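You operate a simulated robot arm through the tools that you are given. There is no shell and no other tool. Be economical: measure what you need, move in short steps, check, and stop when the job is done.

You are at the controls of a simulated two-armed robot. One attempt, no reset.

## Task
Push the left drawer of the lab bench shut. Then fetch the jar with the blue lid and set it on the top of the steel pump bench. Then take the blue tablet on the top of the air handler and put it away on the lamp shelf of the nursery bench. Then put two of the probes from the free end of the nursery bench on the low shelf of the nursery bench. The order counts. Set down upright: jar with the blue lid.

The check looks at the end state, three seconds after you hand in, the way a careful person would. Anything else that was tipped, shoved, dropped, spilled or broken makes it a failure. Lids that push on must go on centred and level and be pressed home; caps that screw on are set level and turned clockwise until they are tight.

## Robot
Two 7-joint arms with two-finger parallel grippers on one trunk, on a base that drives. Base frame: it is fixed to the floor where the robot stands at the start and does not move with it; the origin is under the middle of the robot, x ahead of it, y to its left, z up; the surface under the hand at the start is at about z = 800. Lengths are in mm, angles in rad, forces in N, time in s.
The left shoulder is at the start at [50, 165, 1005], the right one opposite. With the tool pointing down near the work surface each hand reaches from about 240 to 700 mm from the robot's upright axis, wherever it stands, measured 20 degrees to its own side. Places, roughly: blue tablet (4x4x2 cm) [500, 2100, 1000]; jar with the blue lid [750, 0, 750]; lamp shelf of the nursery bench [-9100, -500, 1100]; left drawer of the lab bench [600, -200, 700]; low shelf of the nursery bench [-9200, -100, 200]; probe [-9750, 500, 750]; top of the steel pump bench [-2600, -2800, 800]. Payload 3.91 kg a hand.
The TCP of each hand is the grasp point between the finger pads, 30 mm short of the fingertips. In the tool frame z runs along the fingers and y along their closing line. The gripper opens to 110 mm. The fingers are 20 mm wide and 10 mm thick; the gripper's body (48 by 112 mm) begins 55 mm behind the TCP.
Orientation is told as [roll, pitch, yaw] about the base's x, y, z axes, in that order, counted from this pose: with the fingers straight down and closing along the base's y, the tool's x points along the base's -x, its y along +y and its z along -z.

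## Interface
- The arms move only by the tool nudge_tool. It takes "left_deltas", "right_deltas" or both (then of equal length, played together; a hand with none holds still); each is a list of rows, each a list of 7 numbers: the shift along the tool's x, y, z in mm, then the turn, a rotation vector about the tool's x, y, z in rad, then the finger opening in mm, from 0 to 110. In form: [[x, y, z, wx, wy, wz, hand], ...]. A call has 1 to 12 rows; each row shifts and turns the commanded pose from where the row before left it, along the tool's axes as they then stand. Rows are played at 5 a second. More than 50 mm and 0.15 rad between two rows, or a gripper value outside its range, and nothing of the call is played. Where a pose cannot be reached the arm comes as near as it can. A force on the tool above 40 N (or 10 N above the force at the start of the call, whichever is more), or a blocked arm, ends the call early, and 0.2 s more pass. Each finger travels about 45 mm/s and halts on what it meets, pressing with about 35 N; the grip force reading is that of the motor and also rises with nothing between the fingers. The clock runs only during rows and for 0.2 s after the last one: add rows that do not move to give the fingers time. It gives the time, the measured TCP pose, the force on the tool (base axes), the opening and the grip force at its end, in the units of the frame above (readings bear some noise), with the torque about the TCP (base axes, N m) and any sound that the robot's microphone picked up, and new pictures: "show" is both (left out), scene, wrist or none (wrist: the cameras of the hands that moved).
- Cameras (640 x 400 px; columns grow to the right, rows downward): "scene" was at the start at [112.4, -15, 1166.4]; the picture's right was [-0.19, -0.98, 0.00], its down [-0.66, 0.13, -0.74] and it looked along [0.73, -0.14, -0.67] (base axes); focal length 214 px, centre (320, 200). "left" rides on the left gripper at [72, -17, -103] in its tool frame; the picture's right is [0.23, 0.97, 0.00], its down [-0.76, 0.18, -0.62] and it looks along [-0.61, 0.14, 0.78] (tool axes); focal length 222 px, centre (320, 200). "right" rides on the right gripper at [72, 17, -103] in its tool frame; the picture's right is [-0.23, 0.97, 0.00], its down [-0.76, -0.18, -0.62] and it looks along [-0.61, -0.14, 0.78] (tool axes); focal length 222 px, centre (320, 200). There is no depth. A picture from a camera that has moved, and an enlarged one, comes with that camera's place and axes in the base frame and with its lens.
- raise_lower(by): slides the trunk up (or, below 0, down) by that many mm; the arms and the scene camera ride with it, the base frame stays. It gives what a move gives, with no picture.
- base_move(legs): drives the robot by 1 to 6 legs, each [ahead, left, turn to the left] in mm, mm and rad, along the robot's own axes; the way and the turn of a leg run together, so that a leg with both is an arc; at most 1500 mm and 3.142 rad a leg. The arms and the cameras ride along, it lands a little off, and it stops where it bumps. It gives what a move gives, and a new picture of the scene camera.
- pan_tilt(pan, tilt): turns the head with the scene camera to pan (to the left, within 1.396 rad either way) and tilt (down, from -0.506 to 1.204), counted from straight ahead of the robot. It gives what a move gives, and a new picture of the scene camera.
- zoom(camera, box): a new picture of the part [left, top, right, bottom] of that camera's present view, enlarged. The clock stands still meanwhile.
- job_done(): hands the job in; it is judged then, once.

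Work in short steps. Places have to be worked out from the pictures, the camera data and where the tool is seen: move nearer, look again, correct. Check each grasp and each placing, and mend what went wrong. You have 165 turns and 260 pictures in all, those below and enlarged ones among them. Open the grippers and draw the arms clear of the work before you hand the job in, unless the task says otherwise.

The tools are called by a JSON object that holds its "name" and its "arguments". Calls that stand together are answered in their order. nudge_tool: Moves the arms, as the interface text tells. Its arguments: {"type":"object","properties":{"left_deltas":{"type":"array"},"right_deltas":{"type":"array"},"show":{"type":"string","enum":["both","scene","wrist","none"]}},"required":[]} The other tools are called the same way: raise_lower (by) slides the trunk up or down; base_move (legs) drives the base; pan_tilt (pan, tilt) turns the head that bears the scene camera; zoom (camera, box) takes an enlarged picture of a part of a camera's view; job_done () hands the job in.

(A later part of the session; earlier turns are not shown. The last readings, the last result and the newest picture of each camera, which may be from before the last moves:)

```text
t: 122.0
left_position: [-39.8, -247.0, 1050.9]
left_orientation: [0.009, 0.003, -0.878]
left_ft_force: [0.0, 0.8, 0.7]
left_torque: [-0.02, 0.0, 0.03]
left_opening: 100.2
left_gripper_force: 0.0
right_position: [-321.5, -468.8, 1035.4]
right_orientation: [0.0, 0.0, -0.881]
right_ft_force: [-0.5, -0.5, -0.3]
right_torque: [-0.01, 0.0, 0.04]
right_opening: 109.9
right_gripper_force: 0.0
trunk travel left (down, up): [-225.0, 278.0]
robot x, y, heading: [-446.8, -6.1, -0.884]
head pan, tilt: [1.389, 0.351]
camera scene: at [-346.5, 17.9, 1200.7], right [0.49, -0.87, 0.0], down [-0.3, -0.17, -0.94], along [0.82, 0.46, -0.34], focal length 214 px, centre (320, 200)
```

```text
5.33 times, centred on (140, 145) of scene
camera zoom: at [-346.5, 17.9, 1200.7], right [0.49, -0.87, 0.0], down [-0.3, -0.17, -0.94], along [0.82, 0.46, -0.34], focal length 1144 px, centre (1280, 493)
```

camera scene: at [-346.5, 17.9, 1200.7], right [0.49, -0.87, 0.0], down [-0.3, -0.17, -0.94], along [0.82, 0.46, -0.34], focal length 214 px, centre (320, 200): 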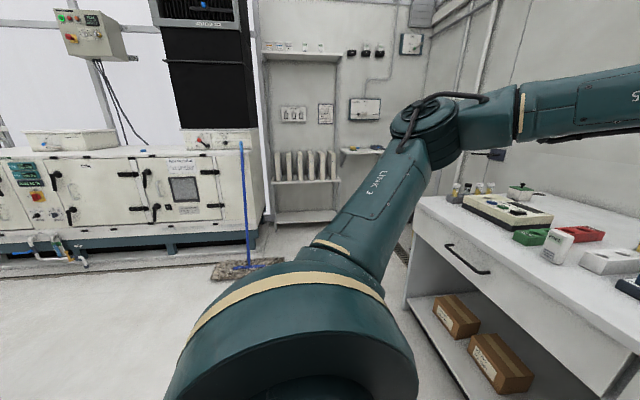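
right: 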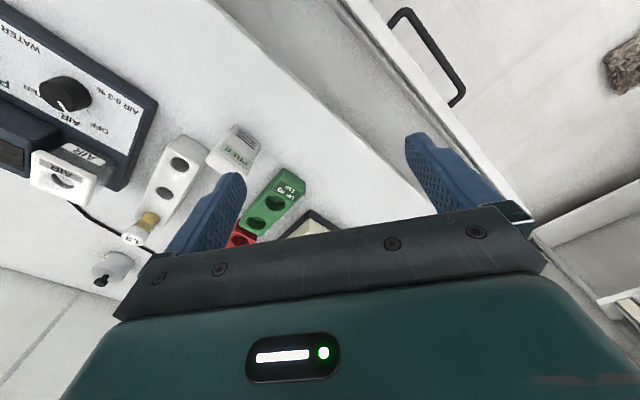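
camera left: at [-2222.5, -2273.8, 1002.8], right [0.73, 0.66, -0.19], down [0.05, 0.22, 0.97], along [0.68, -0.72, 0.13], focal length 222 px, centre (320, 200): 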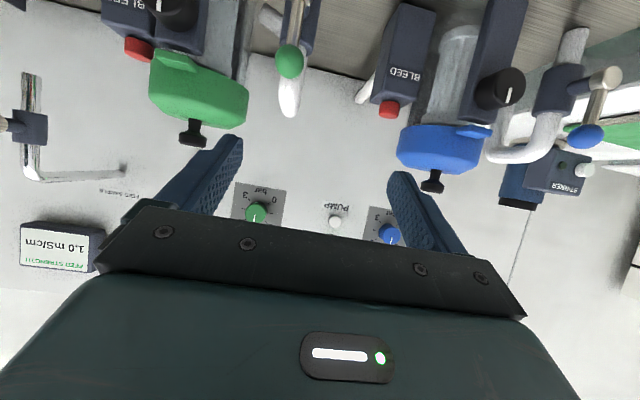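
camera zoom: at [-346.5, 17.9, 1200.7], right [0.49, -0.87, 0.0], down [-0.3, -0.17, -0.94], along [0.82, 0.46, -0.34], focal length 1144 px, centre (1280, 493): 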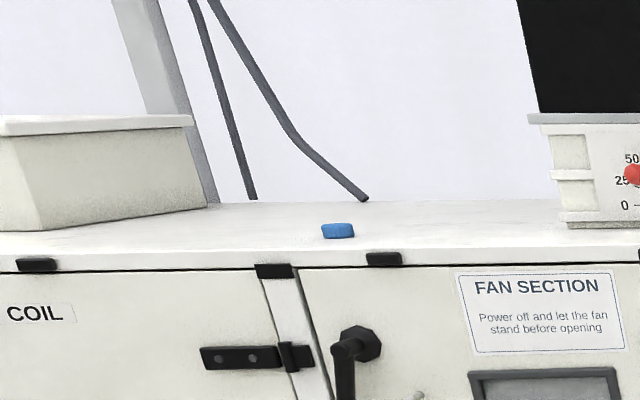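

The tablet is at about (480, 2100, 970); the handler's front faces toward (-0.81, -0.58), and a mop stands at about (725, 1327). I turn in place to heading 0.62 and look.

{"name": "base_move", "arguments": {"legs": [[0, 0, 1.5]]}}

{"name": "pan_tilt", "arguments": {"pan": 0.5, "tilt": 0.4}}

```text
t: 126.0
left_position: [-165.7, 374.4, 1052.0]
left_orientation: [0.01, 0.005, 0.587]
left_ft_force: [0.0, 0.2, 0.2]
left_torque: [0.01, -0.01, -0.01]
left_opening: 100.1
left_gripper_force: 0.1
right_position: [27.7, 71.4, 1034.5]
right_orientation: [0.001, -0.001, 0.584]
right_ft_force: [-0.3, 0.0, 0.8]
right_torque: [-0.01, -0.01, -0.03]
right_opening: 110.0
right_gripper_force: 0.0
trunk travel left (down, up): [-225.0, 278.0]
robot x, y, heading: [-448.0, -2.1, 0.583]
head pan, tilt: [1.389, 0.351]
camera scene: at [-458.8, 97.1, 1200.7], right [0.92, 0.39, 0.0], down [0.14, -0.32, -0.94], along [-0.37, 0.86, -0.34], focal length 214 px, centre (320, 200)
```

scene: 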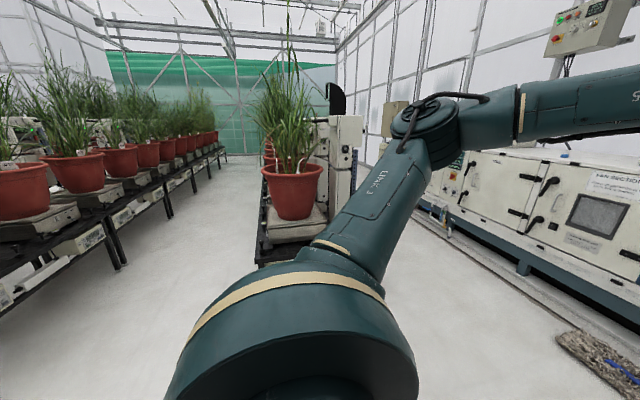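

```text
t: 127.2
left_position: [-163.9, 375.0, 1050.8]
left_orientation: [0.009, 0.003, 0.587]
left_ft_force: [-0.6, 0.0, 0.5]
left_torque: [-0.02, 0.03, -0.01]
left_opening: 99.9
left_gripper_force: 0.1
right_position: [27.8, 71.5, 1035.1]
right_orientation: [0.0, 0.001, 0.584]
right_ft_force: [-0.2, -0.6, -1.0]
right_torque: [0.0, -0.03, -0.01]
right_opening: 110.1
right_gripper_force: 0.0
trunk travel left (down, up): [-225.0, 278.0]
robot x, y, heading: [-450.7, -4.8, 0.588]
head pan, tilt: [0.499, 0.4]
camera scene: at [-379.0, 93.4, 1196.2], right [0.88, -0.47, 0.0], down [-0.18, -0.34, -0.92], along [0.43, 0.82, -0.39], focal length 214 px, centre (320, 200)
```

scene: 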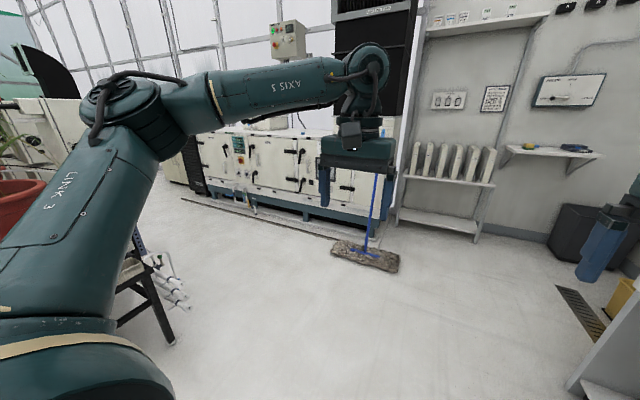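

The mop mat spans n -960..-350 near s 1300, so I'll work from its left using the right hand. I drive ahead along s first, then strafe left.

{"name": "base_move", "arguments": {"legs": [[1050, 0, 0.035], [0, 700, 0]]}}

```text
t: 138.8
left_position: [249.2, 1557.7, 1050.9]
left_orientation: [0.007, 0.003, 0.636]
left_ft_force: [0.8, 0.0, -0.6]
left_torque: [0.02, 0.0, -0.01]
left_opening: 99.9
left_gripper_force: 0.1
right_position: [458.0, 1266.8, 1035.5]
right_orientation: [-0.001, 0.001, 0.635]
right_ft_force: [0.0, 0.3, 0.7]
right_torque: [-0.02, 0.01, 0.01]
right_opening: 109.9
right_gripper_force: 0.1
trunk travel left (down, up): [-225.0, 278.0]
robot x, y, heading: [-15.4, 1161.5, 0.637]
head pan, tilt: [0.499, 0.4]
camera scene: at [51.1, 1266.5, 1196.2], right [0.91, -0.42, 0.0], down [-0.16, -0.35, -0.92], along [0.39, 0.84, -0.39], focal length 214 px, centre (320, 200)
```

scene: 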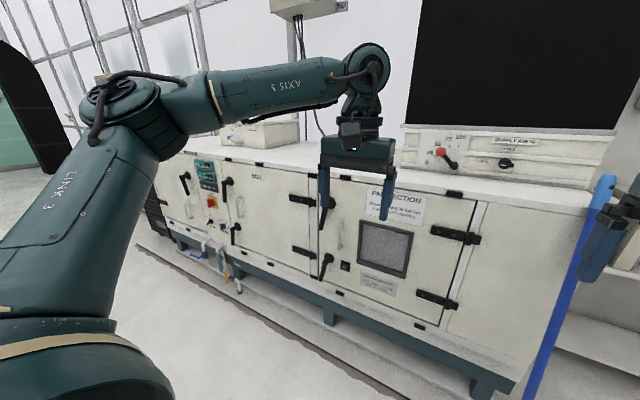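

Good. Strafe on left 600, then look for the tablet.

{"name": "base_move", "arguments": {"legs": [[0, 600, 0], [200, 0, 0]]}}

{"name": "pan_tilt", "arguments": {"pan": -0.2, "tilt": 0.35}}

```text
t: 145.7
left_position: [62.1, 2151.5, 1051.1]
left_orientation: [0.008, 0.003, 0.639]
left_ft_force: [0.5, -0.4, -0.7]
left_torque: [0.01, -0.01, 0.01]
left_opening: 100.1
left_gripper_force: 0.0
right_position: [267.7, 1860.0, 1034.1]
right_orientation: [0.0, -0.001, 0.637]
right_ft_force: [-0.5, 0.1, -0.4]
right_torque: [0.03, 0.01, 0.02]
right_opening: 110.0
right_gripper_force: 0.1
trunk travel left (down, up): [-225.0, 278.0]
robot x, y, heading: [-201.5, 1760.5, 0.636]
head pan, tilt: [0.499, 0.4]
camera scene: at [-137.1, 1859.8, 1196.1], right [0.91, -0.42, 0.0], down [-0.16, -0.35, -0.92], along [0.39, 0.84, -0.39], focal length 214 px, centre (320, 200)
```

scene: 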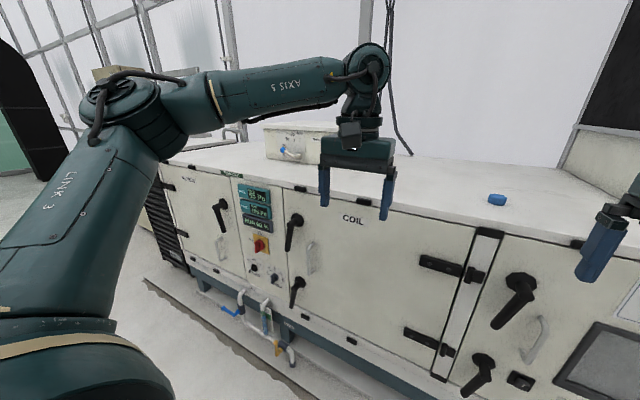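

```text
t: 146.8
left_position: [60.5, 2150.9, 1051.3]
left_orientation: [0.01, 0.003, 0.639]
left_ft_force: [-0.4, 0.1, 0.1]
left_torque: [0.02, 0.0, 0.01]
left_opening: 100.1
left_gripper_force: 0.1
right_position: [269.5, 1861.0, 1034.8]
right_orientation: [0.001, -0.001, 0.638]
right_ft_force: [-0.1, 0.4, -0.3]
right_torque: [0.03, -0.01, -0.02]
right_opening: 110.1
right_gripper_force: 0.1
trunk travel left (down, up): [-225.0, 278.0]
robot x, y, heading: [-201.1, 1754.3, 0.639]
head pan, tilt: [-0.201, 0.351]
camera scene: at [-92.0, 1815.0, 1200.7], right [0.42, -0.91, 0.0], down [-0.31, -0.15, -0.94], along [0.85, 0.4, -0.34], focal length 214 px, centre (320, 200)
```

scene: 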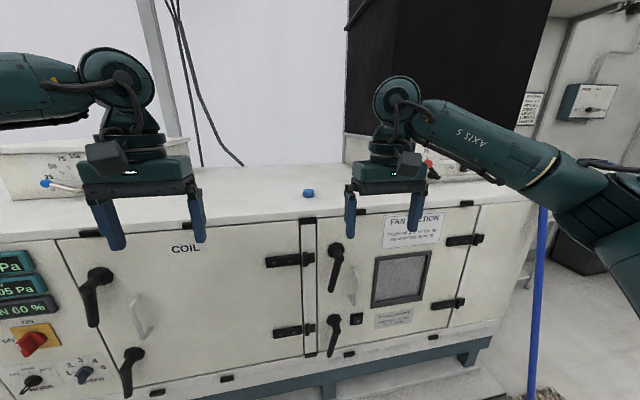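

The tablet triangulates to about (482, 2128, 988). I drive 190 mm closer.

{"name": "base_move", "arguments": {"legs": [[190, 0, -0.01]]}}

{"name": "pan_tilt", "arguments": {"pan": -0.2, "tilt": 0.6}}

```text
t: 148.3
left_position: [215.2, 2261.7, 1050.6]
left_orientation: [0.01, 0.005, 0.632]
left_ft_force: [0.0, -0.4, -1.4]
left_torque: [-0.01, 0.01, -0.02]
left_opening: 99.9
left_gripper_force: 0.1
right_position: [420.1, 1967.9, 1035.1]
right_orientation: [-0.001, 0.0, 0.628]
right_ft_force: [0.6, -0.2, -0.3]
right_torque: [0.01, 0.04, -0.03]
right_opening: 109.9
right_gripper_force: 0.0
trunk travel left (down, up): [-225.0, 278.0]
robot x, y, heading: [-50.1, 1869.1, 0.629]
head pan, tilt: [-0.201, 0.351]
camera scene: at [60.6, 1925.8, 1200.7], right [0.42, -0.91, 0.0], down [-0.31, -0.14, -0.94], along [0.85, 0.39, -0.34], focal length 214 px, centre (320, 200)
```

scene: 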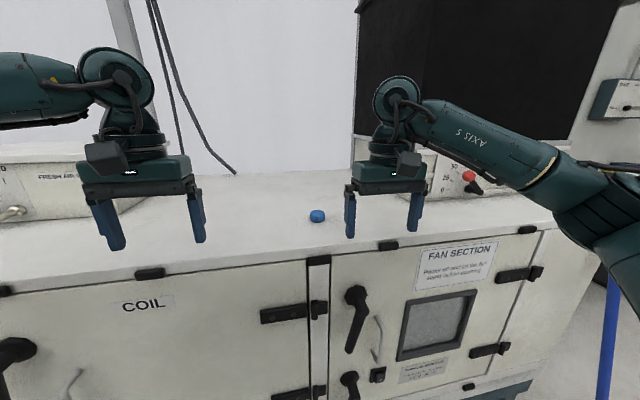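

```text
t: 149.1
left_position: [216.4, 2260.4, 1051.0]
left_orientation: [0.01, 0.003, 0.63]
left_ft_force: [1.2, 0.3, -0.9]
left_torque: [0.0, 0.0, -0.01]
left_opening: 100.1
left_gripper_force: 0.0
right_position: [421.7, 1968.1, 1035.4]
right_orientation: [0.0, -0.001, 0.628]
right_ft_force: [0.0, 0.6, 0.4]
right_torque: [0.05, 0.0, -0.03]
right_opening: 109.9
right_gripper_force: 0.1
trunk travel left (down, up): [-225.0, 278.0]
robot x, y, heading: [-50.7, 1868.3, 0.633]
head pan, tilt: [-0.201, 0.6]
camera scene: at [56.0, 1923.6, 1178.0], right [0.42, -0.91, 0.0], down [-0.51, -0.23, -0.83], along [0.75, 0.34, -0.56], focal length 214 px, centre (320, 200)
```

scene: 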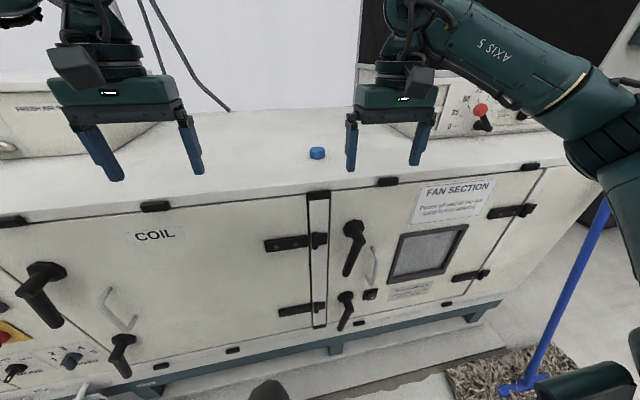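

The right hand rises 40 and goes over the tablet at about (482, 2127).

{"name": "nudge_tool", "arguments": {"right_deltas": [[0, 0, -40, 0, 0, 0, 110], [-35.5, 23.3, 0, 0, 0, 0, 110], [-35.5, 23.3, 0, 0, 0, 0, 110], [-35.5, 23.3, 0, 0, 0, 0, 110], [-35.5, 23.3, 0, 0, 0, 0, 110], [0, 0, 0, 0, 0, 0, 110]]}}

```text
t: 150.5
left_position: [216.2, 2259.9, 1051.5]
left_orientation: [0.007, 0.003, 0.63]
left_ft_force: [-0.6, 0.1, 0.2]
left_torque: [-0.01, -0.01, 0.0]
left_opening: 100.0
left_gripper_force: 0.0
right_position: [478.6, 2125.8, 1077.5]
right_orientation: [0.0, 0.0, 0.63]
right_ft_force: [-0.9, 0.0, 0.7]
right_torque: [0.02, 0.02, -0.01]
right_opening: 110.1
right_gripper_force: 0.0
trunk travel left (down, up): [-225.0, 278.0]
robot x, y, heading: [-52.6, 1870.1, 0.629]
head pan, tilt: [-0.201, 0.6]
camera scene: at [56.1, 1923.4, 1178.0], right [0.42, -0.91, 0.0], down [-0.51, -0.23, -0.83], along [0.75, 0.34, -0.56], focal length 214 px, centre (320, 200)
camera right: at [408.5, 2097.9, 1181.9], right [-0.39, 0.92, 0.0], down [0.72, 0.3, 0.62], along [0.58, 0.24, -0.78], focal length 222 px, centre (320, 200)
```

scene: 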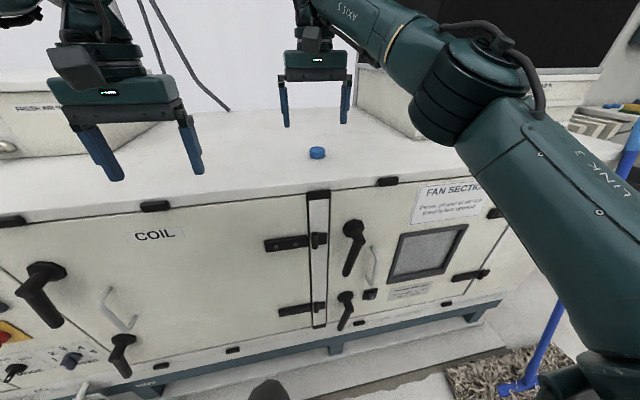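
right: 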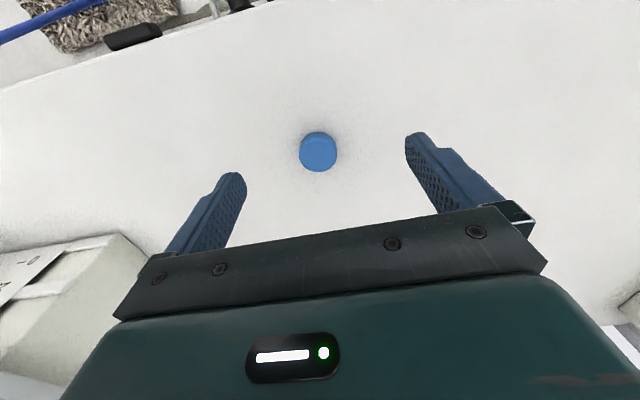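

The tablet is a disc. It lies about 20 mm ahead and 5 mm right of the TCP. I correct and lower 40 mm.

{"name": "nudge_tool", "arguments": {"right_deltas": [[-19, -5, 0, 0, 0, 0, 80], [0, 0, 20, 0, 0, 0, 80], [0, 0, 20, 0, 0, 0, 80], [0, 0, 0, 0, 0, 0, 80]]}}

```text
t: 151.5
left_position: [215.9, 2260.7, 1052.1]
left_orientation: [0.009, 0.003, 0.628]
left_ft_force: [-0.2, 0.0, -0.2]
left_torque: [-0.01, 0.02, 0.02]
left_opening: 100.1
left_gripper_force: 0.0
right_position: [488.7, 2128.6, 1036.9]
right_orientation: [0.0, -0.002, 0.628]
right_ft_force: [-0.3, 0.3, 0.0]
right_torque: [-0.03, -0.01, 0.01]
right_opening: 80.1
right_gripper_force: 0.0
right hand out of reach, approached as far as the arm can: row 1
trunk travel left (down, up): [-225.0, 278.0]
robot x, y, heading: [-46.7, 1866.4, 0.632]
head pan, tilt: [-0.201, 0.6]
camera scene: at [55.9, 1923.6, 1178.0], right [0.42, -0.91, 0.0], down [-0.51, -0.24, -0.83], along [0.75, 0.34, -0.56], focal length 214 px, centre (320, 200)
camera right: at [419.2, 2101.1, 1140.2], right [-0.39, 0.92, 0.0], down [0.72, 0.3, 0.62], along [0.57, 0.24, -0.78], focal length 222 px, centre (320, 200)
```

scene: 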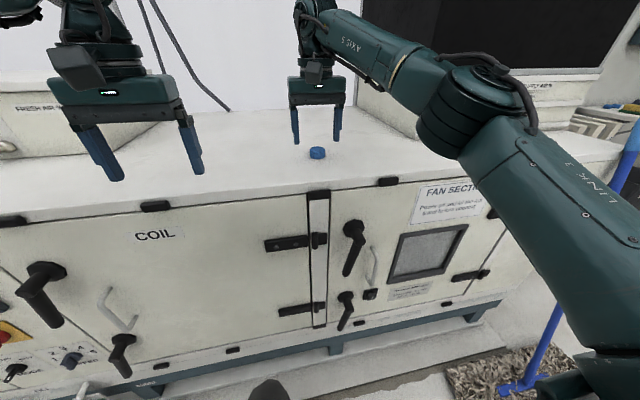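
right: 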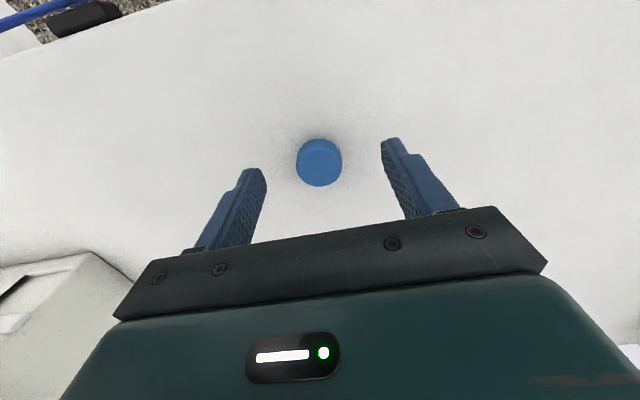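

The arm is at its reach limit, so I drive 60 mm ahead and then line up on (500, 2134).

{"name": "base_move", "arguments": {"legs": [[60, 0, 0]]}}

{"name": "nudge_tool", "arguments": {"right_deltas": [[0, 0, 0, 0, 0, 0, 70]]}}

```text
t: 152.4
left_position: [263.6, 2294.1, 1050.3]
left_orientation: [0.009, 0.003, 0.631]
left_ft_force: [0.8, -0.1, -0.7]
left_torque: [0.0, 0.01, 0.03]
left_opening: 100.2
left_gripper_force: 0.2
right_position: [535.6, 2163.1, 1036.7]
right_orientation: [0.0, 0.0, 0.629]
right_ft_force: [-0.3, 0.3, -0.3]
right_torque: [-0.03, 0.04, -0.03]
right_opening: 79.8
right_gripper_force: 0.1
trunk travel left (down, up): [-225.0, 278.0]
robot x, y, heading: [-3.9, 1904.4, 0.635]
head pan, tilt: [-0.201, 0.6]
camera scene: at [103.1, 1957.9, 1177.9], right [0.42, -0.91, 0.0], down [-0.51, -0.24, -0.82], along [0.75, 0.34, -0.57], focal length 214 px, centre (320, 200)
```

scene: 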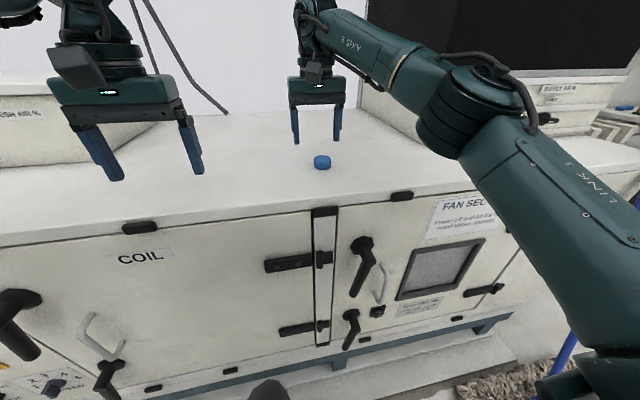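

```text
t: 152.8
left_position: [263.6, 2295.2, 1051.9]
left_orientation: [0.008, 0.004, 0.631]
left_ft_force: [-0.3, 0.2, 0.2]
left_torque: [0.0, -0.02, -0.02]
left_opening: 100.1
left_gripper_force: 0.0
right_position: [535.4, 2164.1, 1036.4]
right_orientation: [0.0, 0.0, 0.629]
right_ft_force: [0.2, 0.0, -0.5]
right_torque: [-0.01, 0.05, 0.01]
right_opening: 70.1
right_gripper_force: 0.0
trunk travel left (down, up): [-225.0, 278.0]
robot x, y, heading: [-3.1, 1904.0, 0.629]
head pan, tilt: [-0.201, 0.6]
camera scene: at [102.7, 1957.6, 1178.0], right [0.42, -0.91, 0.0], down [-0.51, -0.23, -0.83], along [0.75, 0.34, -0.56], focal length 214 px, centre (320, 200)
camera right: at [466.0, 2135.0, 1140.3], right [-0.39, 0.92, 0.0], down [0.72, 0.3, 0.62], along [0.57, 0.24, -0.78], focal length 222 px, centre (320, 200)
```

scene: 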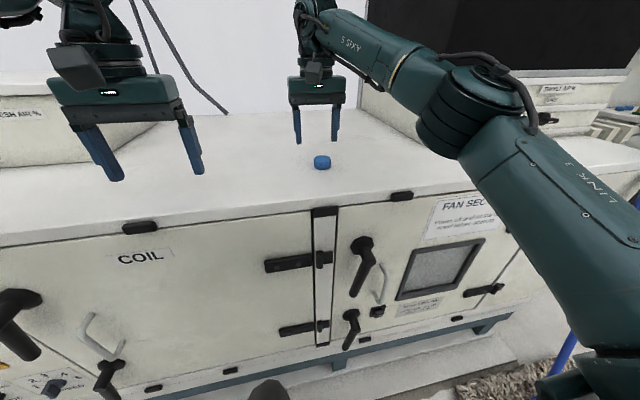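
right: 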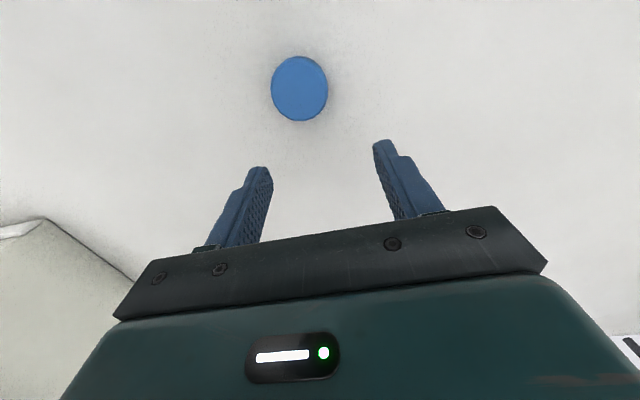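

The disc triangulates to (505, 2136) with its top at z≈966. I move over it and lower to just above.

{"name": "nudge_tool", "arguments": {"right_deltas": [[41, -4.7, 0, 0, 0, 0, 80], [0, 0, 15, 0, 0, 0, 80], [0, 0, 15, 0, 0, 0, 80], [0, 0, 0, 0, 0, 0, 80]], "show": "wrist"}}

```text
t: 153.8
left_position: [262.8, 2294.1, 1052.3]
left_orientation: [0.008, 0.003, 0.629]
left_ft_force: [-0.9, 0.0, 0.8]
left_torque: [0.06, 0.02, 0.03]
left_opening: 100.0
left_gripper_force: 0.0
right_position: [504.0, 2135.8, 1004.7]
right_orientation: [-0.001, -0.001, 0.629]
right_ft_force: [0.7, -0.4, 0.4]
right_torque: [0.05, -0.03, 0.0]
right_opening: 79.8
right_gripper_force: 0.0
trunk travel left (down, up): [-225.0, 278.0]
robot x, y, heading: [-0.6, 1901.8, 0.634]
head pan, tilt: [-0.201, 0.6]
camera right: at [434.7, 2107.0, 1108.0], right [-0.39, 0.92, 0.0], down [0.72, 0.3, 0.62], along [0.57, 0.24, -0.78], focal length 222 px, centre (320, 200)
```

right: 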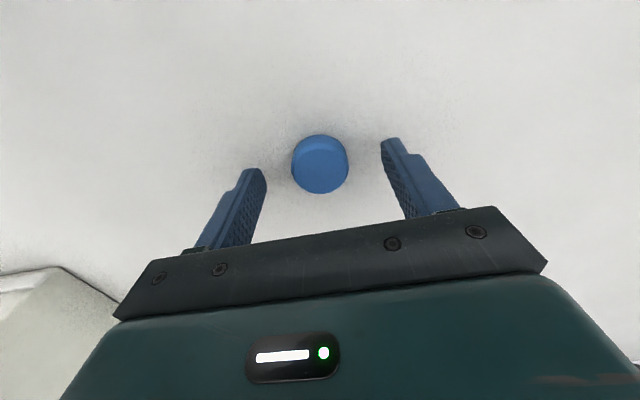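

Centred. I move 4 mm forward, lower to tips just above the surface, and grip.

{"name": "nudge_tool", "arguments": {"right_deltas": [[-4, 0, 12, 0, 0, 0, 80], [0, 0, 12, 0, 0, 0, 80], [0, 0, 0, 0, 0, 0, 80]], "show": "wrist"}}

{"name": "nudge_tool", "arguments": {"right_deltas": [[0, 0, 0, 0, 0, 0, 50], [0, 0, 0, 0, 0, 0, 30], [0, 0, 0, 0, 0, 0, 20], [0, 0, 0, 0, 0, 0, 20], [0, 0, 0, 0, 0, 0, 20]], "show": "wrist"}}

```text
t: 154.4
left_position: [263.4, 2293.7, 1053.1]
left_orientation: [0.006, 0.002, 0.629]
left_ft_force: [-0.7, 1.5, -0.2]
left_torque: [0.02, -0.03, 0.03]
left_opening: 99.9
left_gripper_force: 0.0
right_position: [506.6, 2137.3, 995.4]
right_orientation: [0.005, -0.022, 0.628]
right_ft_force: [-6.2, -4.3, 12.0]
right_torque: [-0.56, -0.02, -0.39]
right_opening: 79.9
right_gripper_force: 0.1
trunk travel left (down, up): [-225.0, 278.0]
robot x, y, heading: [1.2, 1902.9, 0.631]
head pan, tilt: [-0.201, 0.6]
stopped in row 2 (right hand): the force on the tool passed its limit at 50 N (the readings are from after the stop); the commanded pose is now the measured one
camera right: at [435.6, 2107.5, 1098.0], right [-0.39, 0.92, 0.01], down [0.71, 0.29, 0.64], along [0.59, 0.26, -0.77], focal length 222 px, centre (320, 200)
```

right: 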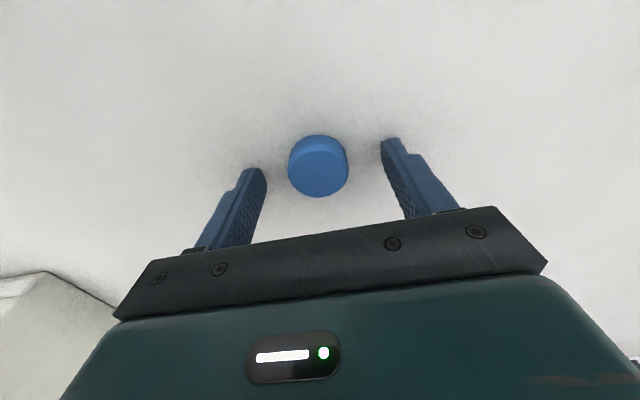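

```text
t: 155.6
left_position: [262.5, 2294.1, 1052.8]
left_orientation: [0.007, 0.001, 0.631]
left_ft_force: [0.5, 0.8, -0.3]
left_torque: [-0.02, 0.02, 0.0]
left_opening: 100.0
left_gripper_force: 0.0
right_position: [508.1, 2136.1, 994.7]
right_orientation: [0.005, -0.026, 0.627]
right_ft_force: [9.9, -8.0, 28.0]
right_torque: [-0.83, -0.48, 0.19]
right_opening: 35.7
right_gripper_force: 35.5
trunk travel left (down, up): [-225.0, 278.0]
robot x, y, heading: [1.5, 1902.3, 0.632]
head pan, tilt: [-0.201, 0.6]
camera right: at [436.5, 2107.1, 1097.6], right [-0.39, 0.92, 0.01], down [0.71, 0.29, 0.64], along [0.59, 0.26, -0.77], focal length 222 px, centre (320, 200)
```

right: 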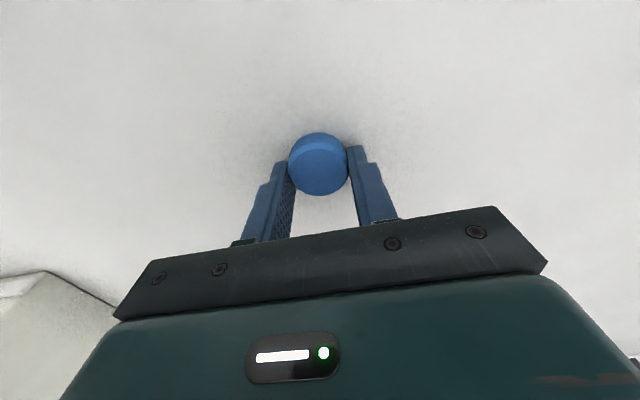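

The surface is at z≈965 and the disc is gripped at 35.7 mm. I lift gently and look.

{"name": "nudge_tool", "arguments": {"right_deltas": [[0, 0, -5, 0, 0, 0, 20], [0, 0, -15, 0, 0, 0, 20], [0, 0, -30, 0, 0, 0, 20], [0, 0, 0, 0, 0, 0, 20]]}}

```text
t: 156.6
left_position: [263.7, 2295.8, 1051.5]
left_orientation: [0.01, 0.003, 0.63]
left_ft_force: [0.0, 0.5, -0.4]
left_torque: [0.0, 0.02, 0.02]
left_opening: 100.1
left_gripper_force: 0.1
right_position: [510.2, 2138.5, 1043.0]
right_orientation: [0.004, -0.02, 0.627]
right_ft_force: [-0.2, 0.2, -1.4]
right_torque: [0.02, 0.0, -0.07]
right_opening: 35.7
right_gripper_force: 34.6
trunk travel left (down, up): [-225.0, 278.0]
robot x, y, heading: [-5.2, 1902.3, 0.63]
head pan, tilt: [-0.201, 0.6]
camera scene: at [102.8, 1957.6, 1177.9], right [0.42, -0.91, 0.0], down [-0.51, -0.23, -0.83], along [0.75, 0.34, -0.56], focal length 214 px, centre (320, 200)
camera right: at [439.3, 2108.7, 1145.3], right [-0.39, 0.92, 0.01], down [0.71, 0.29, 0.64], along [0.58, 0.25, -0.77], focal length 222 px, centre (320, 200)
```

scene: 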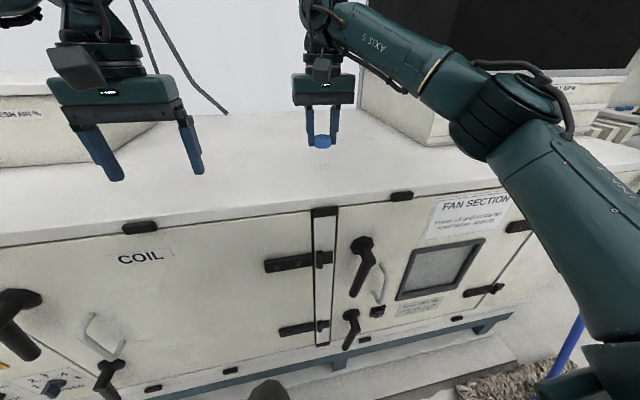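
right: 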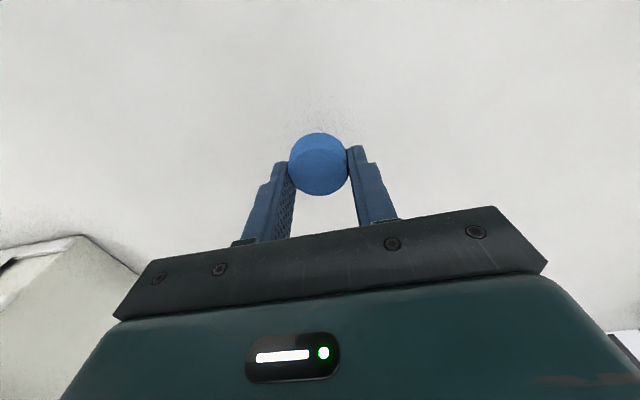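

The tablet is held. I retract the right hand a little and drive back the way I came, away from the mop.

{"name": "nudge_tool", "arguments": {"right_deltas": [[40, 0, -10, 0, 0, 0, 20], [40, 0, -10, 0, 0, 0, 20], [40, 0, -10, 0, 0, 0, 20], [30, 0, 0, 0, 0, 0, 20]], "show": "none"}}

{"name": "base_move", "arguments": {"legs": [[-430, 0, 0], [0, -1250, 0], [0, 0, 1.57], [0, 0, 1.57]]}}

{"name": "pan_tilt", "arguments": {"pan": 0.0, "tilt": 0.3}}

```text
t: 157.6
left_position: [262.7, 2293.7, 1051.8]
left_orientation: [0.008, 0.005, 0.631]
left_ft_force: [0.0, -0.9, -0.9]
left_torque: [0.04, 0.01, -0.01]
left_opening: 99.9
left_gripper_force: 0.1
right_position: [386.4, 2048.9, 1072.5]
right_orientation: [0.004, -0.019, 0.628]
right_ft_force: [-0.1, 0.6, -1.5]
right_torque: [0.01, 0.02, 0.0]
right_opening: 36.1
right_gripper_force: 34.7
trunk travel left (down, up): [-225.0, 278.0]
robot x, y, heading: [-3.9, 1901.5, 0.63]
head pan, tilt: [-0.201, 0.6]
```

```text
t: 178.7
left_position: [118.4, 247.2, 1051.2]
left_orientation: [0.008, 0.004, -2.49]
left_ft_force: [0.5, 0.4, -0.9]
left_torque: [-0.02, 0.02, -0.01]
left_opening: 99.9
left_gripper_force: 0.1
right_position: [-11.2, 490.3, 1071.7]
right_orientation: [0.001, -0.019, -2.49]
right_ft_force: [-0.8, -0.1, -0.2]
right_torque: [0.02, 0.03, -0.02]
right_opening: 35.9
right_gripper_force: 35.4
trunk travel left (down, up): [-225.0, 278.0]
robot x, y, heading: [372.5, 645.5, -2.489]
head pan, tilt: [-0.201, 0.6]
camera scene: at [273.2, 589.6, 1178.0], right [-0.44, 0.9, 0.0], down [0.51, 0.25, -0.83], along [-0.74, -0.36, -0.56], focal length 214 px, centre (320, 200)
```

scene: 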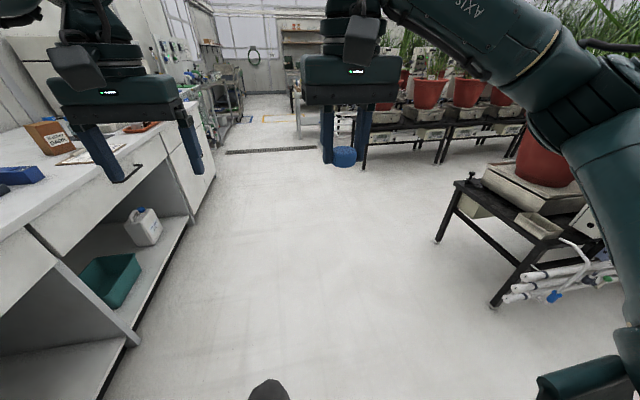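

```text
t: 179.5
left_position: [118.9, 246.8, 1051.2]
left_orientation: [0.009, 0.003, -2.489]
left_ft_force: [0.7, 0.4, -1.2]
left_torque: [-0.01, 0.03, -0.03]
left_opening: 100.2
left_gripper_force: 0.0
right_position: [-10.4, 490.7, 1071.4]
right_orientation: [0.003, -0.021, -2.49]
right_ft_force: [-0.6, 0.8, -0.3]
right_torque: [0.0, 0.02, -0.02]
right_opening: 35.9
right_gripper_force: 34.6
trunk travel left (down, up): [-225.0, 278.0]
robot x, y, heading: [374.0, 646.3, -2.488]
head pan, tilt: [0.0, 0.3]
camera scene: at [278.4, 571.5, 1205.4], right [-0.61, 0.79, 0.0], down [0.24, 0.18, -0.96], along [-0.76, -0.58, -0.3], focal length 214 px, centre (320, 200)
```

scene: 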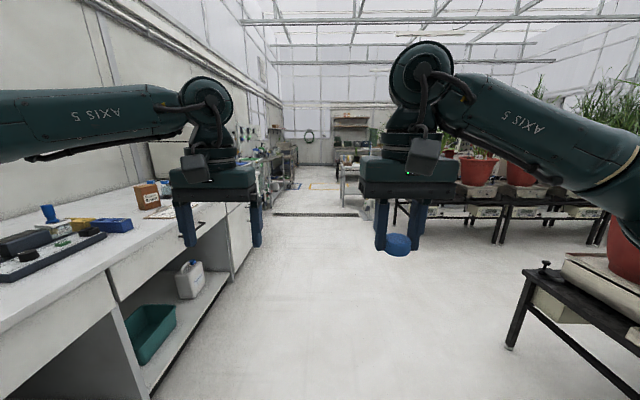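

Facing down the aisle now. I drive along it in three legs to s≈-3600.

{"name": "base_move", "arguments": {"legs": [[1400, 220, -0.034], [1450, 0, 0], [1350, 0, 0]]}}

```text
t: 199.2
left_position: [-3109.9, -2259.5, 1051.4]
left_orientation: [0.009, 0.004, -2.531]
left_ft_force: [0.2, -0.4, 0.7]
left_torque: [-0.02, 0.0, -0.02]
left_opening: 100.0
left_gripper_force: 0.1
right_position: [-3227.3, -2013.1, 1070.7]
right_orientation: [0.003, -0.02, -2.533]
right_ft_force: [-0.4, 0.2, -0.2]
right_torque: [-0.02, -0.02, -0.03]
right_opening: 35.8
right_gripper_force: 34.1
trunk travel left (down, up): [-225.0, 278.0]
robot x, y, heading: [-2836.4, -1877.0, -2.531]
head pan, tilt: [0.0, 0.3]
camera scene: at [-2935.2, -1943.4, 1205.4], right [-0.57, 0.82, 0.0], down [0.24, 0.17, -0.96], along [-0.78, -0.55, -0.3], focal length 214 px, centre (320, 200)
```

scene: 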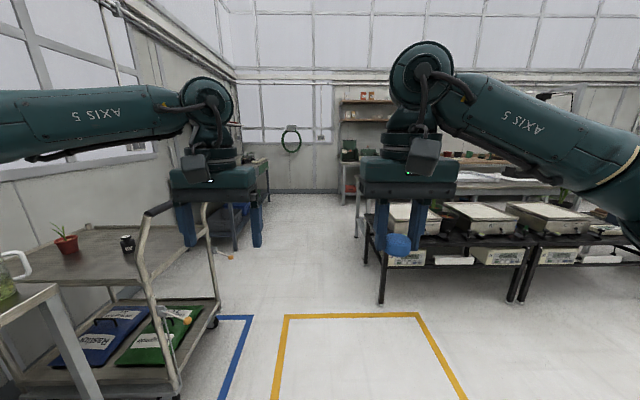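

At s≈-3400. I look right, to find a way to the nursery bench.

{"name": "pan_tilt", "arguments": {"pan": -0.75, "tilt": 0.25}}

{"name": "pan_tilt", "arguments": {"pan": -1.39, "tilt": 0.25}}

```text
t: 200.3
left_position: [-3109.3, -2260.9, 1050.7]
left_orientation: [0.009, 0.003, -2.531]
left_ft_force: [0.2, 0.2, 0.3]
left_torque: [0.01, 0.0, 0.02]
left_opening: 99.9
left_gripper_force: 0.0
right_position: [-3226.4, -2012.0, 1072.0]
right_orientation: [0.003, -0.018, -2.535]
right_ft_force: [-0.2, -0.9, -0.5]
right_torque: [-0.02, 0.04, 0.02]
right_opening: 35.9
right_gripper_force: 35.5
trunk travel left (down, up): [-225.0, 278.0]
robot x, y, heading: [-2832.5, -1875.7, -2.531]
head pan, tilt: [-0.75, 0.25]
camera scene: at [-2950.9, -1876.9, 1210.2], right [0.14, 0.99, 0.0], down [0.24, -0.03, -0.97], along [-0.96, 0.14, -0.25], focal length 214 px, centre (320, 200)
```

scene: 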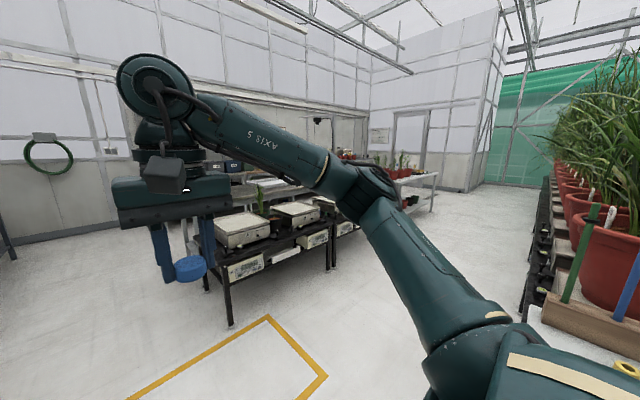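

```text
t: 201.3
left_position: [-3109.7, -2260.1, 1052.2]
left_orientation: [0.009, 0.004, -2.533]
left_ft_force: [-1.3, -1.0, 0.2]
left_torque: [0.04, 0.02, 0.02]
left_opening: 99.9
left_gripper_force: 0.0
right_position: [-3227.2, -2013.9, 1072.0]
right_orientation: [0.005, -0.02, -2.534]
right_ft_force: [0.5, 0.5, 0.2]
right_torque: [-0.01, -0.01, 0.01]
right_opening: 35.9
right_gripper_force: 35.6
trunk travel left (down, up): [-225.0, 278.0]
robot x, y, heading: [-2835.7, -1870.6, -2.53]
head pan, tilt: [-1.389, 0.25]
camera scene: at [-2924.9, -1824.3, 1210.2], right [0.7, 0.71, 0.0], down [0.18, -0.17, -0.97], along [-0.69, 0.68, -0.25], focal length 214 px, centre (320, 200)
```

scene: 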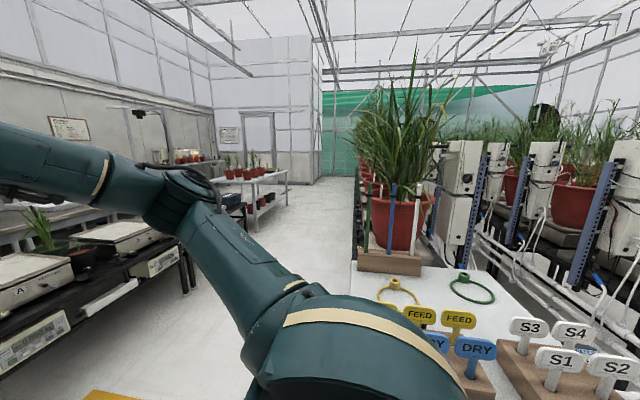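

A wide aisle leads that way. The nursery bench should be near pixels (180-220, 150-165); I zoom.

{"name": "zoom", "arguments": {"camera": "scene", "box": [120, 90, 320, 220]}}

```text
3.08 times, centred on (220, 155) of scene
camera zoom: at [-2924.9, -1824.3, 1210.2], right [0.7, 0.71, 0.0], down [0.18, -0.17, -0.97], along [-0.69, 0.68, -0.25], focal length 660 px, centre (628, 338)
```

zoom: 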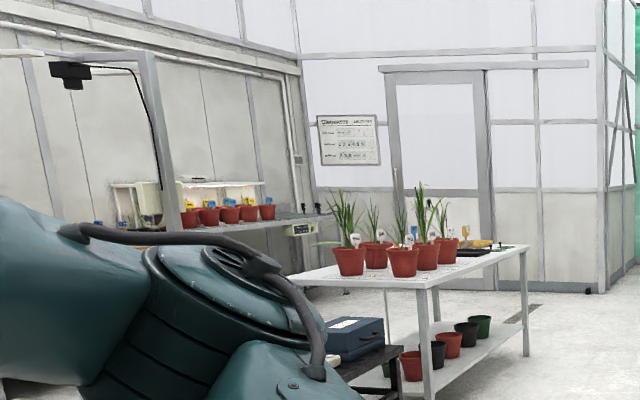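

The nursery bench is on the far wall with the lamp shelf and pots (s≈-7600, n≈-4900); there is an aisle at s≈-4050 between plants and black tables. I drive forward, turn right into it, and look.

{"name": "base_move", "arguments": {"legs": [[650, -130, 0], [0, 0, -1.56]]}}

{"name": "pan_tilt", "arguments": {"pan": 0.0, "tilt": 0.35}}

```text
t: 208.8
left_position: [-3860.4, -1894.7, 1052.0]
left_orientation: [0.008, 0.004, 2.22]
left_ft_force: [0.3, -0.3, -0.1]
left_torque: [0.02, 0.04, 0.03]
left_opening: 99.8
left_gripper_force: 0.0
right_position: [-3617.3, -1769.1, 1071.5]
right_orientation: [0.004, -0.02, 2.22]
right_ft_force: [-0.1, 0.2, 0.3]
right_torque: [-0.03, 0.01, 0.02]
right_opening: 35.7
right_gripper_force: 34.8
trunk travel left (down, up): [-225.0, 278.0]
robot x, y, heading: [-3457.2, -2149.4, 2.219]
head pan, tilt: [-1.389, 0.25]
camera scene: at [-3415.8, -2060.8, 1210.2], right [0.74, -0.67, 0.0], down [-0.17, -0.18, -0.97], along [0.65, 0.72, -0.25], focal length 214 px, centre (320, 200)
```

scene: 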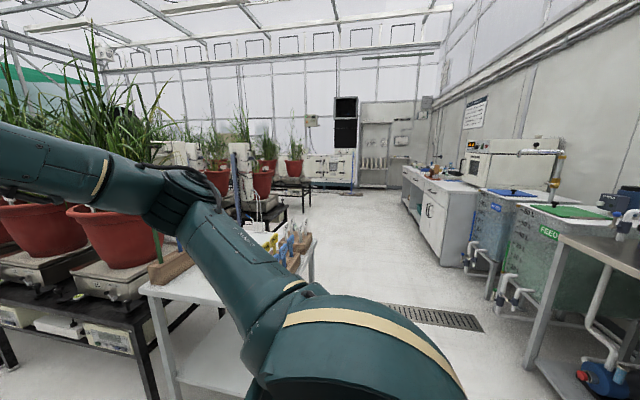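

```text
t: 210.3
left_position: [-3859.6, -1895.8, 1051.9]
left_orientation: [0.009, 0.005, 2.222]
left_ft_force: [-0.5, -0.4, 0.1]
left_torque: [-0.03, 0.03, 0.0]
left_opening: 100.1
left_gripper_force: 0.0
right_position: [-3616.5, -1768.9, 1072.0]
right_orientation: [0.004, -0.019, 2.22]
right_ft_force: [0.7, 1.0, 0.0]
right_torque: [-0.01, 0.0, 0.02]
right_opening: 35.8
right_gripper_force: 34.7
trunk travel left (down, up): [-225.0, 278.0]
robot x, y, heading: [-3463.9, -2155.2, 2.217]
head pan, tilt: [0.0, 0.351]
camera scene: at [-3535.1, -2055.6, 1200.7], right [0.8, 0.6, 0.0], down [0.21, -0.27, -0.94], along [-0.57, 0.75, -0.34], focal length 214 px, centre (320, 200)
```

scene: 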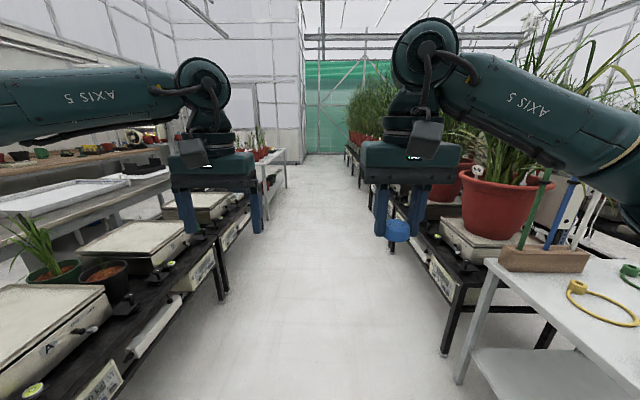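

The aisle runs s -3390..-4810. I shift a little left for leaf clearance and drive along it.

{"name": "base_move", "arguments": {"legs": [[1400, 150, -0.02], [1450, 0, 0]]}}

```text
t: 224.1
left_position: [-5662.1, 310.3, 1050.9]
left_orientation: [0.011, 0.005, 2.194]
left_ft_force: [-0.3, 0.0, -0.1]
left_torque: [-0.02, -0.01, -0.01]
left_opening: 99.8
left_gripper_force: 0.1
right_position: [-5416.1, 431.4, 1071.3]
right_orientation: [0.003, -0.02, 2.192]
right_ft_force: [-0.2, 0.2, -0.8]
right_torque: [-0.01, 0.0, 0.02]
right_opening: 35.8
right_gripper_force: 35.1
trunk travel left (down, up): [-225.0, 278.0]
robot x, y, heading: [-5275.4, 40.9, 2.195]
head pan, tilt: [0.0, 0.351]
camera scene: at [-5342.6, 142.0, 1200.7], right [0.81, 0.58, 0.0], down [0.2, -0.28, -0.94], along [-0.55, 0.76, -0.34], focal length 214 px, centre (320, 200)
```

scene: 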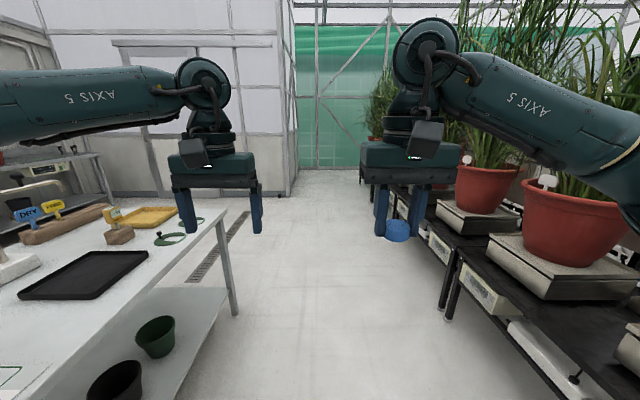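

White table ends at n≈-4284. I drive on past it and turn left toward the far wall.

{"name": "base_move", "arguments": {"legs": [[1400, 0, 0], [450, 0, 0], [0, 0, 1.56]]}}

```text
t: 237.2
left_position: [-6656.9, 1129.0, 1052.4]
left_orientation: [0.009, 0.003, -2.51]
left_ft_force: [-0.2, 0.2, -0.1]
left_torque: [0.02, 0.01, -0.03]
left_opening: 100.1
left_gripper_force: 0.1
right_position: [-6779.8, 1374.7, 1071.3]
right_orientation: [0.004, -0.019, -2.511]
right_ft_force: [-0.2, -0.2, -0.5]
right_torque: [-0.02, 0.0, 0.0]
right_opening: 35.9
right_gripper_force: 35.0
trunk travel left (down, up): [-225.0, 278.0]
robot x, y, heading: [-6390.3, 1522.4, -2.51]
head pan, tilt: [0.0, 0.351]
camera scene: at [-6489.5, 1450.3, 1200.7], right [-0.59, 0.81, 0.0], down [0.28, 0.2, -0.94], along [-0.76, -0.55, -0.34], focal length 214 px, centre (320, 200)
```

scene: 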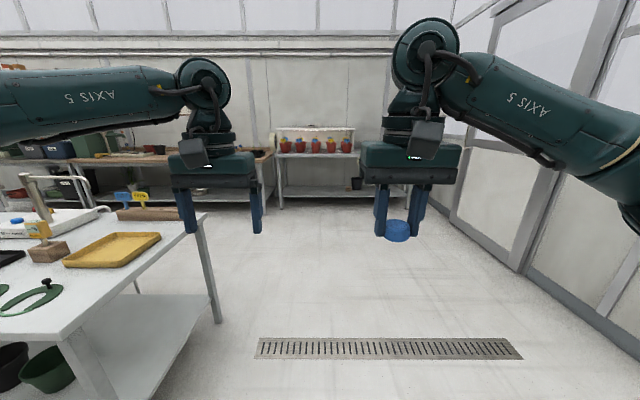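

The nursery bench is straight ahead. Zoom for detail.

{"name": "zoom", "arguments": {"camera": "scene", "box": [250, 100, 450, 225]}}

```text
3.20 times, centred on (350, 162) of scene
camera zoom: at [-6489.5, 1450.3, 1200.7], right [-0.59, 0.81, 0.0], down [0.28, 0.2, -0.94], along [-0.76, -0.55, -0.34], focal length 686 px, centre (224, 320)
```

zoom: 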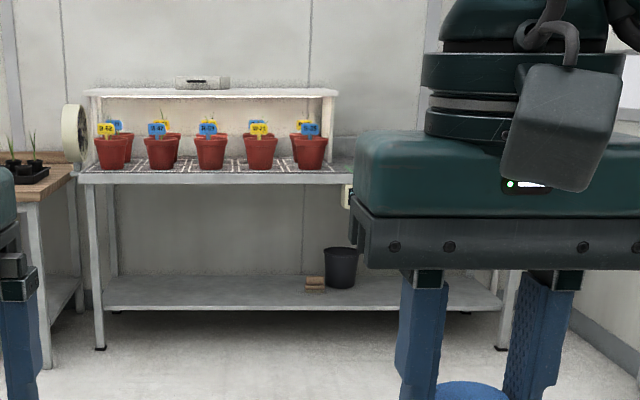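

Lamp shelf top spans n ≈ -4300..-5450 with a device near its middle; I'll place the tablet right of it. I drive ahead to about s≈-6850.

{"name": "base_move", "arguments": {"legs": [[1400, 0, 0], [1100, 0, 0]]}}

{"name": "raise_lower", "arguments": {"by": 220}}

{"name": "pan_tilt", "arguments": {"pan": 0.0, "tilt": 0.5}}

```text
t: 249.4
left_position: [-8680.3, -336.5, 1051.3]
left_orientation: [0.008, 0.002, -2.477]
left_ft_force: [-0.1, -1.0, 0.7]
left_torque: [0.01, -0.02, 0.01]
left_opening: 100.1
left_gripper_force: 0.2
right_position: [-8813.9, -94.7, 1071.5]
right_orientation: [0.002, -0.018, -2.477]
right_ft_force: [0.6, 0.8, -0.4]
right_torque: [-0.02, -0.01, 0.0]
right_opening: 35.9
right_gripper_force: 35.5
trunk travel left (down, up): [-225.0, 278.0]
robot x, y, heading: [-8427.9, 66.6, -2.479]
head pan, tilt: [0.0, 0.351]
camera scene: at [-8525.6, -9.6, 1200.7], right [-0.62, 0.79, 0.0], down [0.27, 0.21, -0.94], along [-0.74, -0.58, -0.34], focal length 214 px, centre (320, 200)
```

scene: 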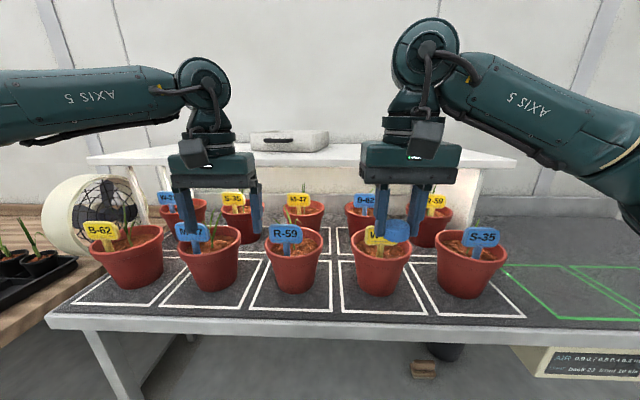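

```text
t: 251.8
left_position: [-8681.3, -336.3, 1270.6]
left_orientation: [0.007, 0.003, -2.477]
left_ft_force: [0.5, -0.5, 0.4]
left_torque: [0.01, -0.03, 0.03]
left_opening: 99.9
left_gripper_force: 0.0
right_position: [-8812.3, -95.1, 1291.7]
right_orientation: [0.004, -0.02, -2.479]
right_ft_force: [0.2, 0.1, -1.8]
right_torque: [0.02, 0.02, 0.01]
right_opening: 35.7
right_gripper_force: 34.7
trunk travel left (down, up): [-445.0, 58.0]
robot x, y, heading: [-8428.9, 67.4, -2.477]
head pan, tilt: [0.0, 0.351]
```

```text
t: 252.5
left_position: [-8682.2, -335.8, 1270.6]
left_orientation: [0.008, 0.004, -2.477]
left_ft_force: [1.0, -0.5, -0.3]
left_torque: [0.01, -0.03, 0.02]
left_opening: 100.0
left_gripper_force: 0.1
right_position: [-8813.3, -94.4, 1291.3]
right_orientation: [0.003, -0.02, -2.477]
right_ft_force: [-0.5, 0.3, -0.2]
right_torque: [0.0, 0.0, 0.01]
right_opening: 35.7
right_gripper_force: 35.3
trunk travel left (down, up): [-445.0, 58.0]
robot x, y, heading: [-8430.9, 64.2, -2.478]
head pan, tilt: [0.0, 0.499]
camera scene: at [-8523.8, -8.2, 1407.1], right [-0.62, 0.79, 0.0], down [0.38, 0.3, -0.88], along [-0.69, -0.54, -0.48], focal length 214 px, centre (320, 200)
```

scene: 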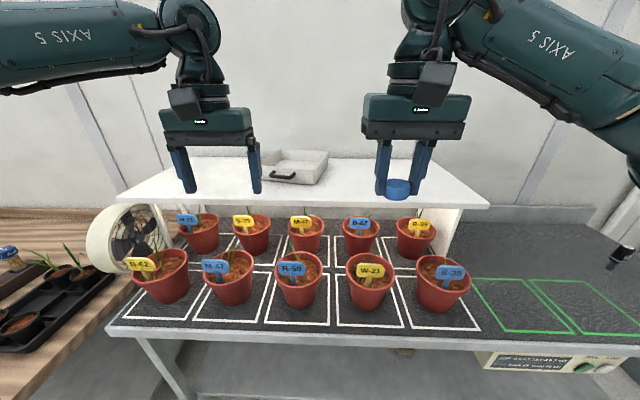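

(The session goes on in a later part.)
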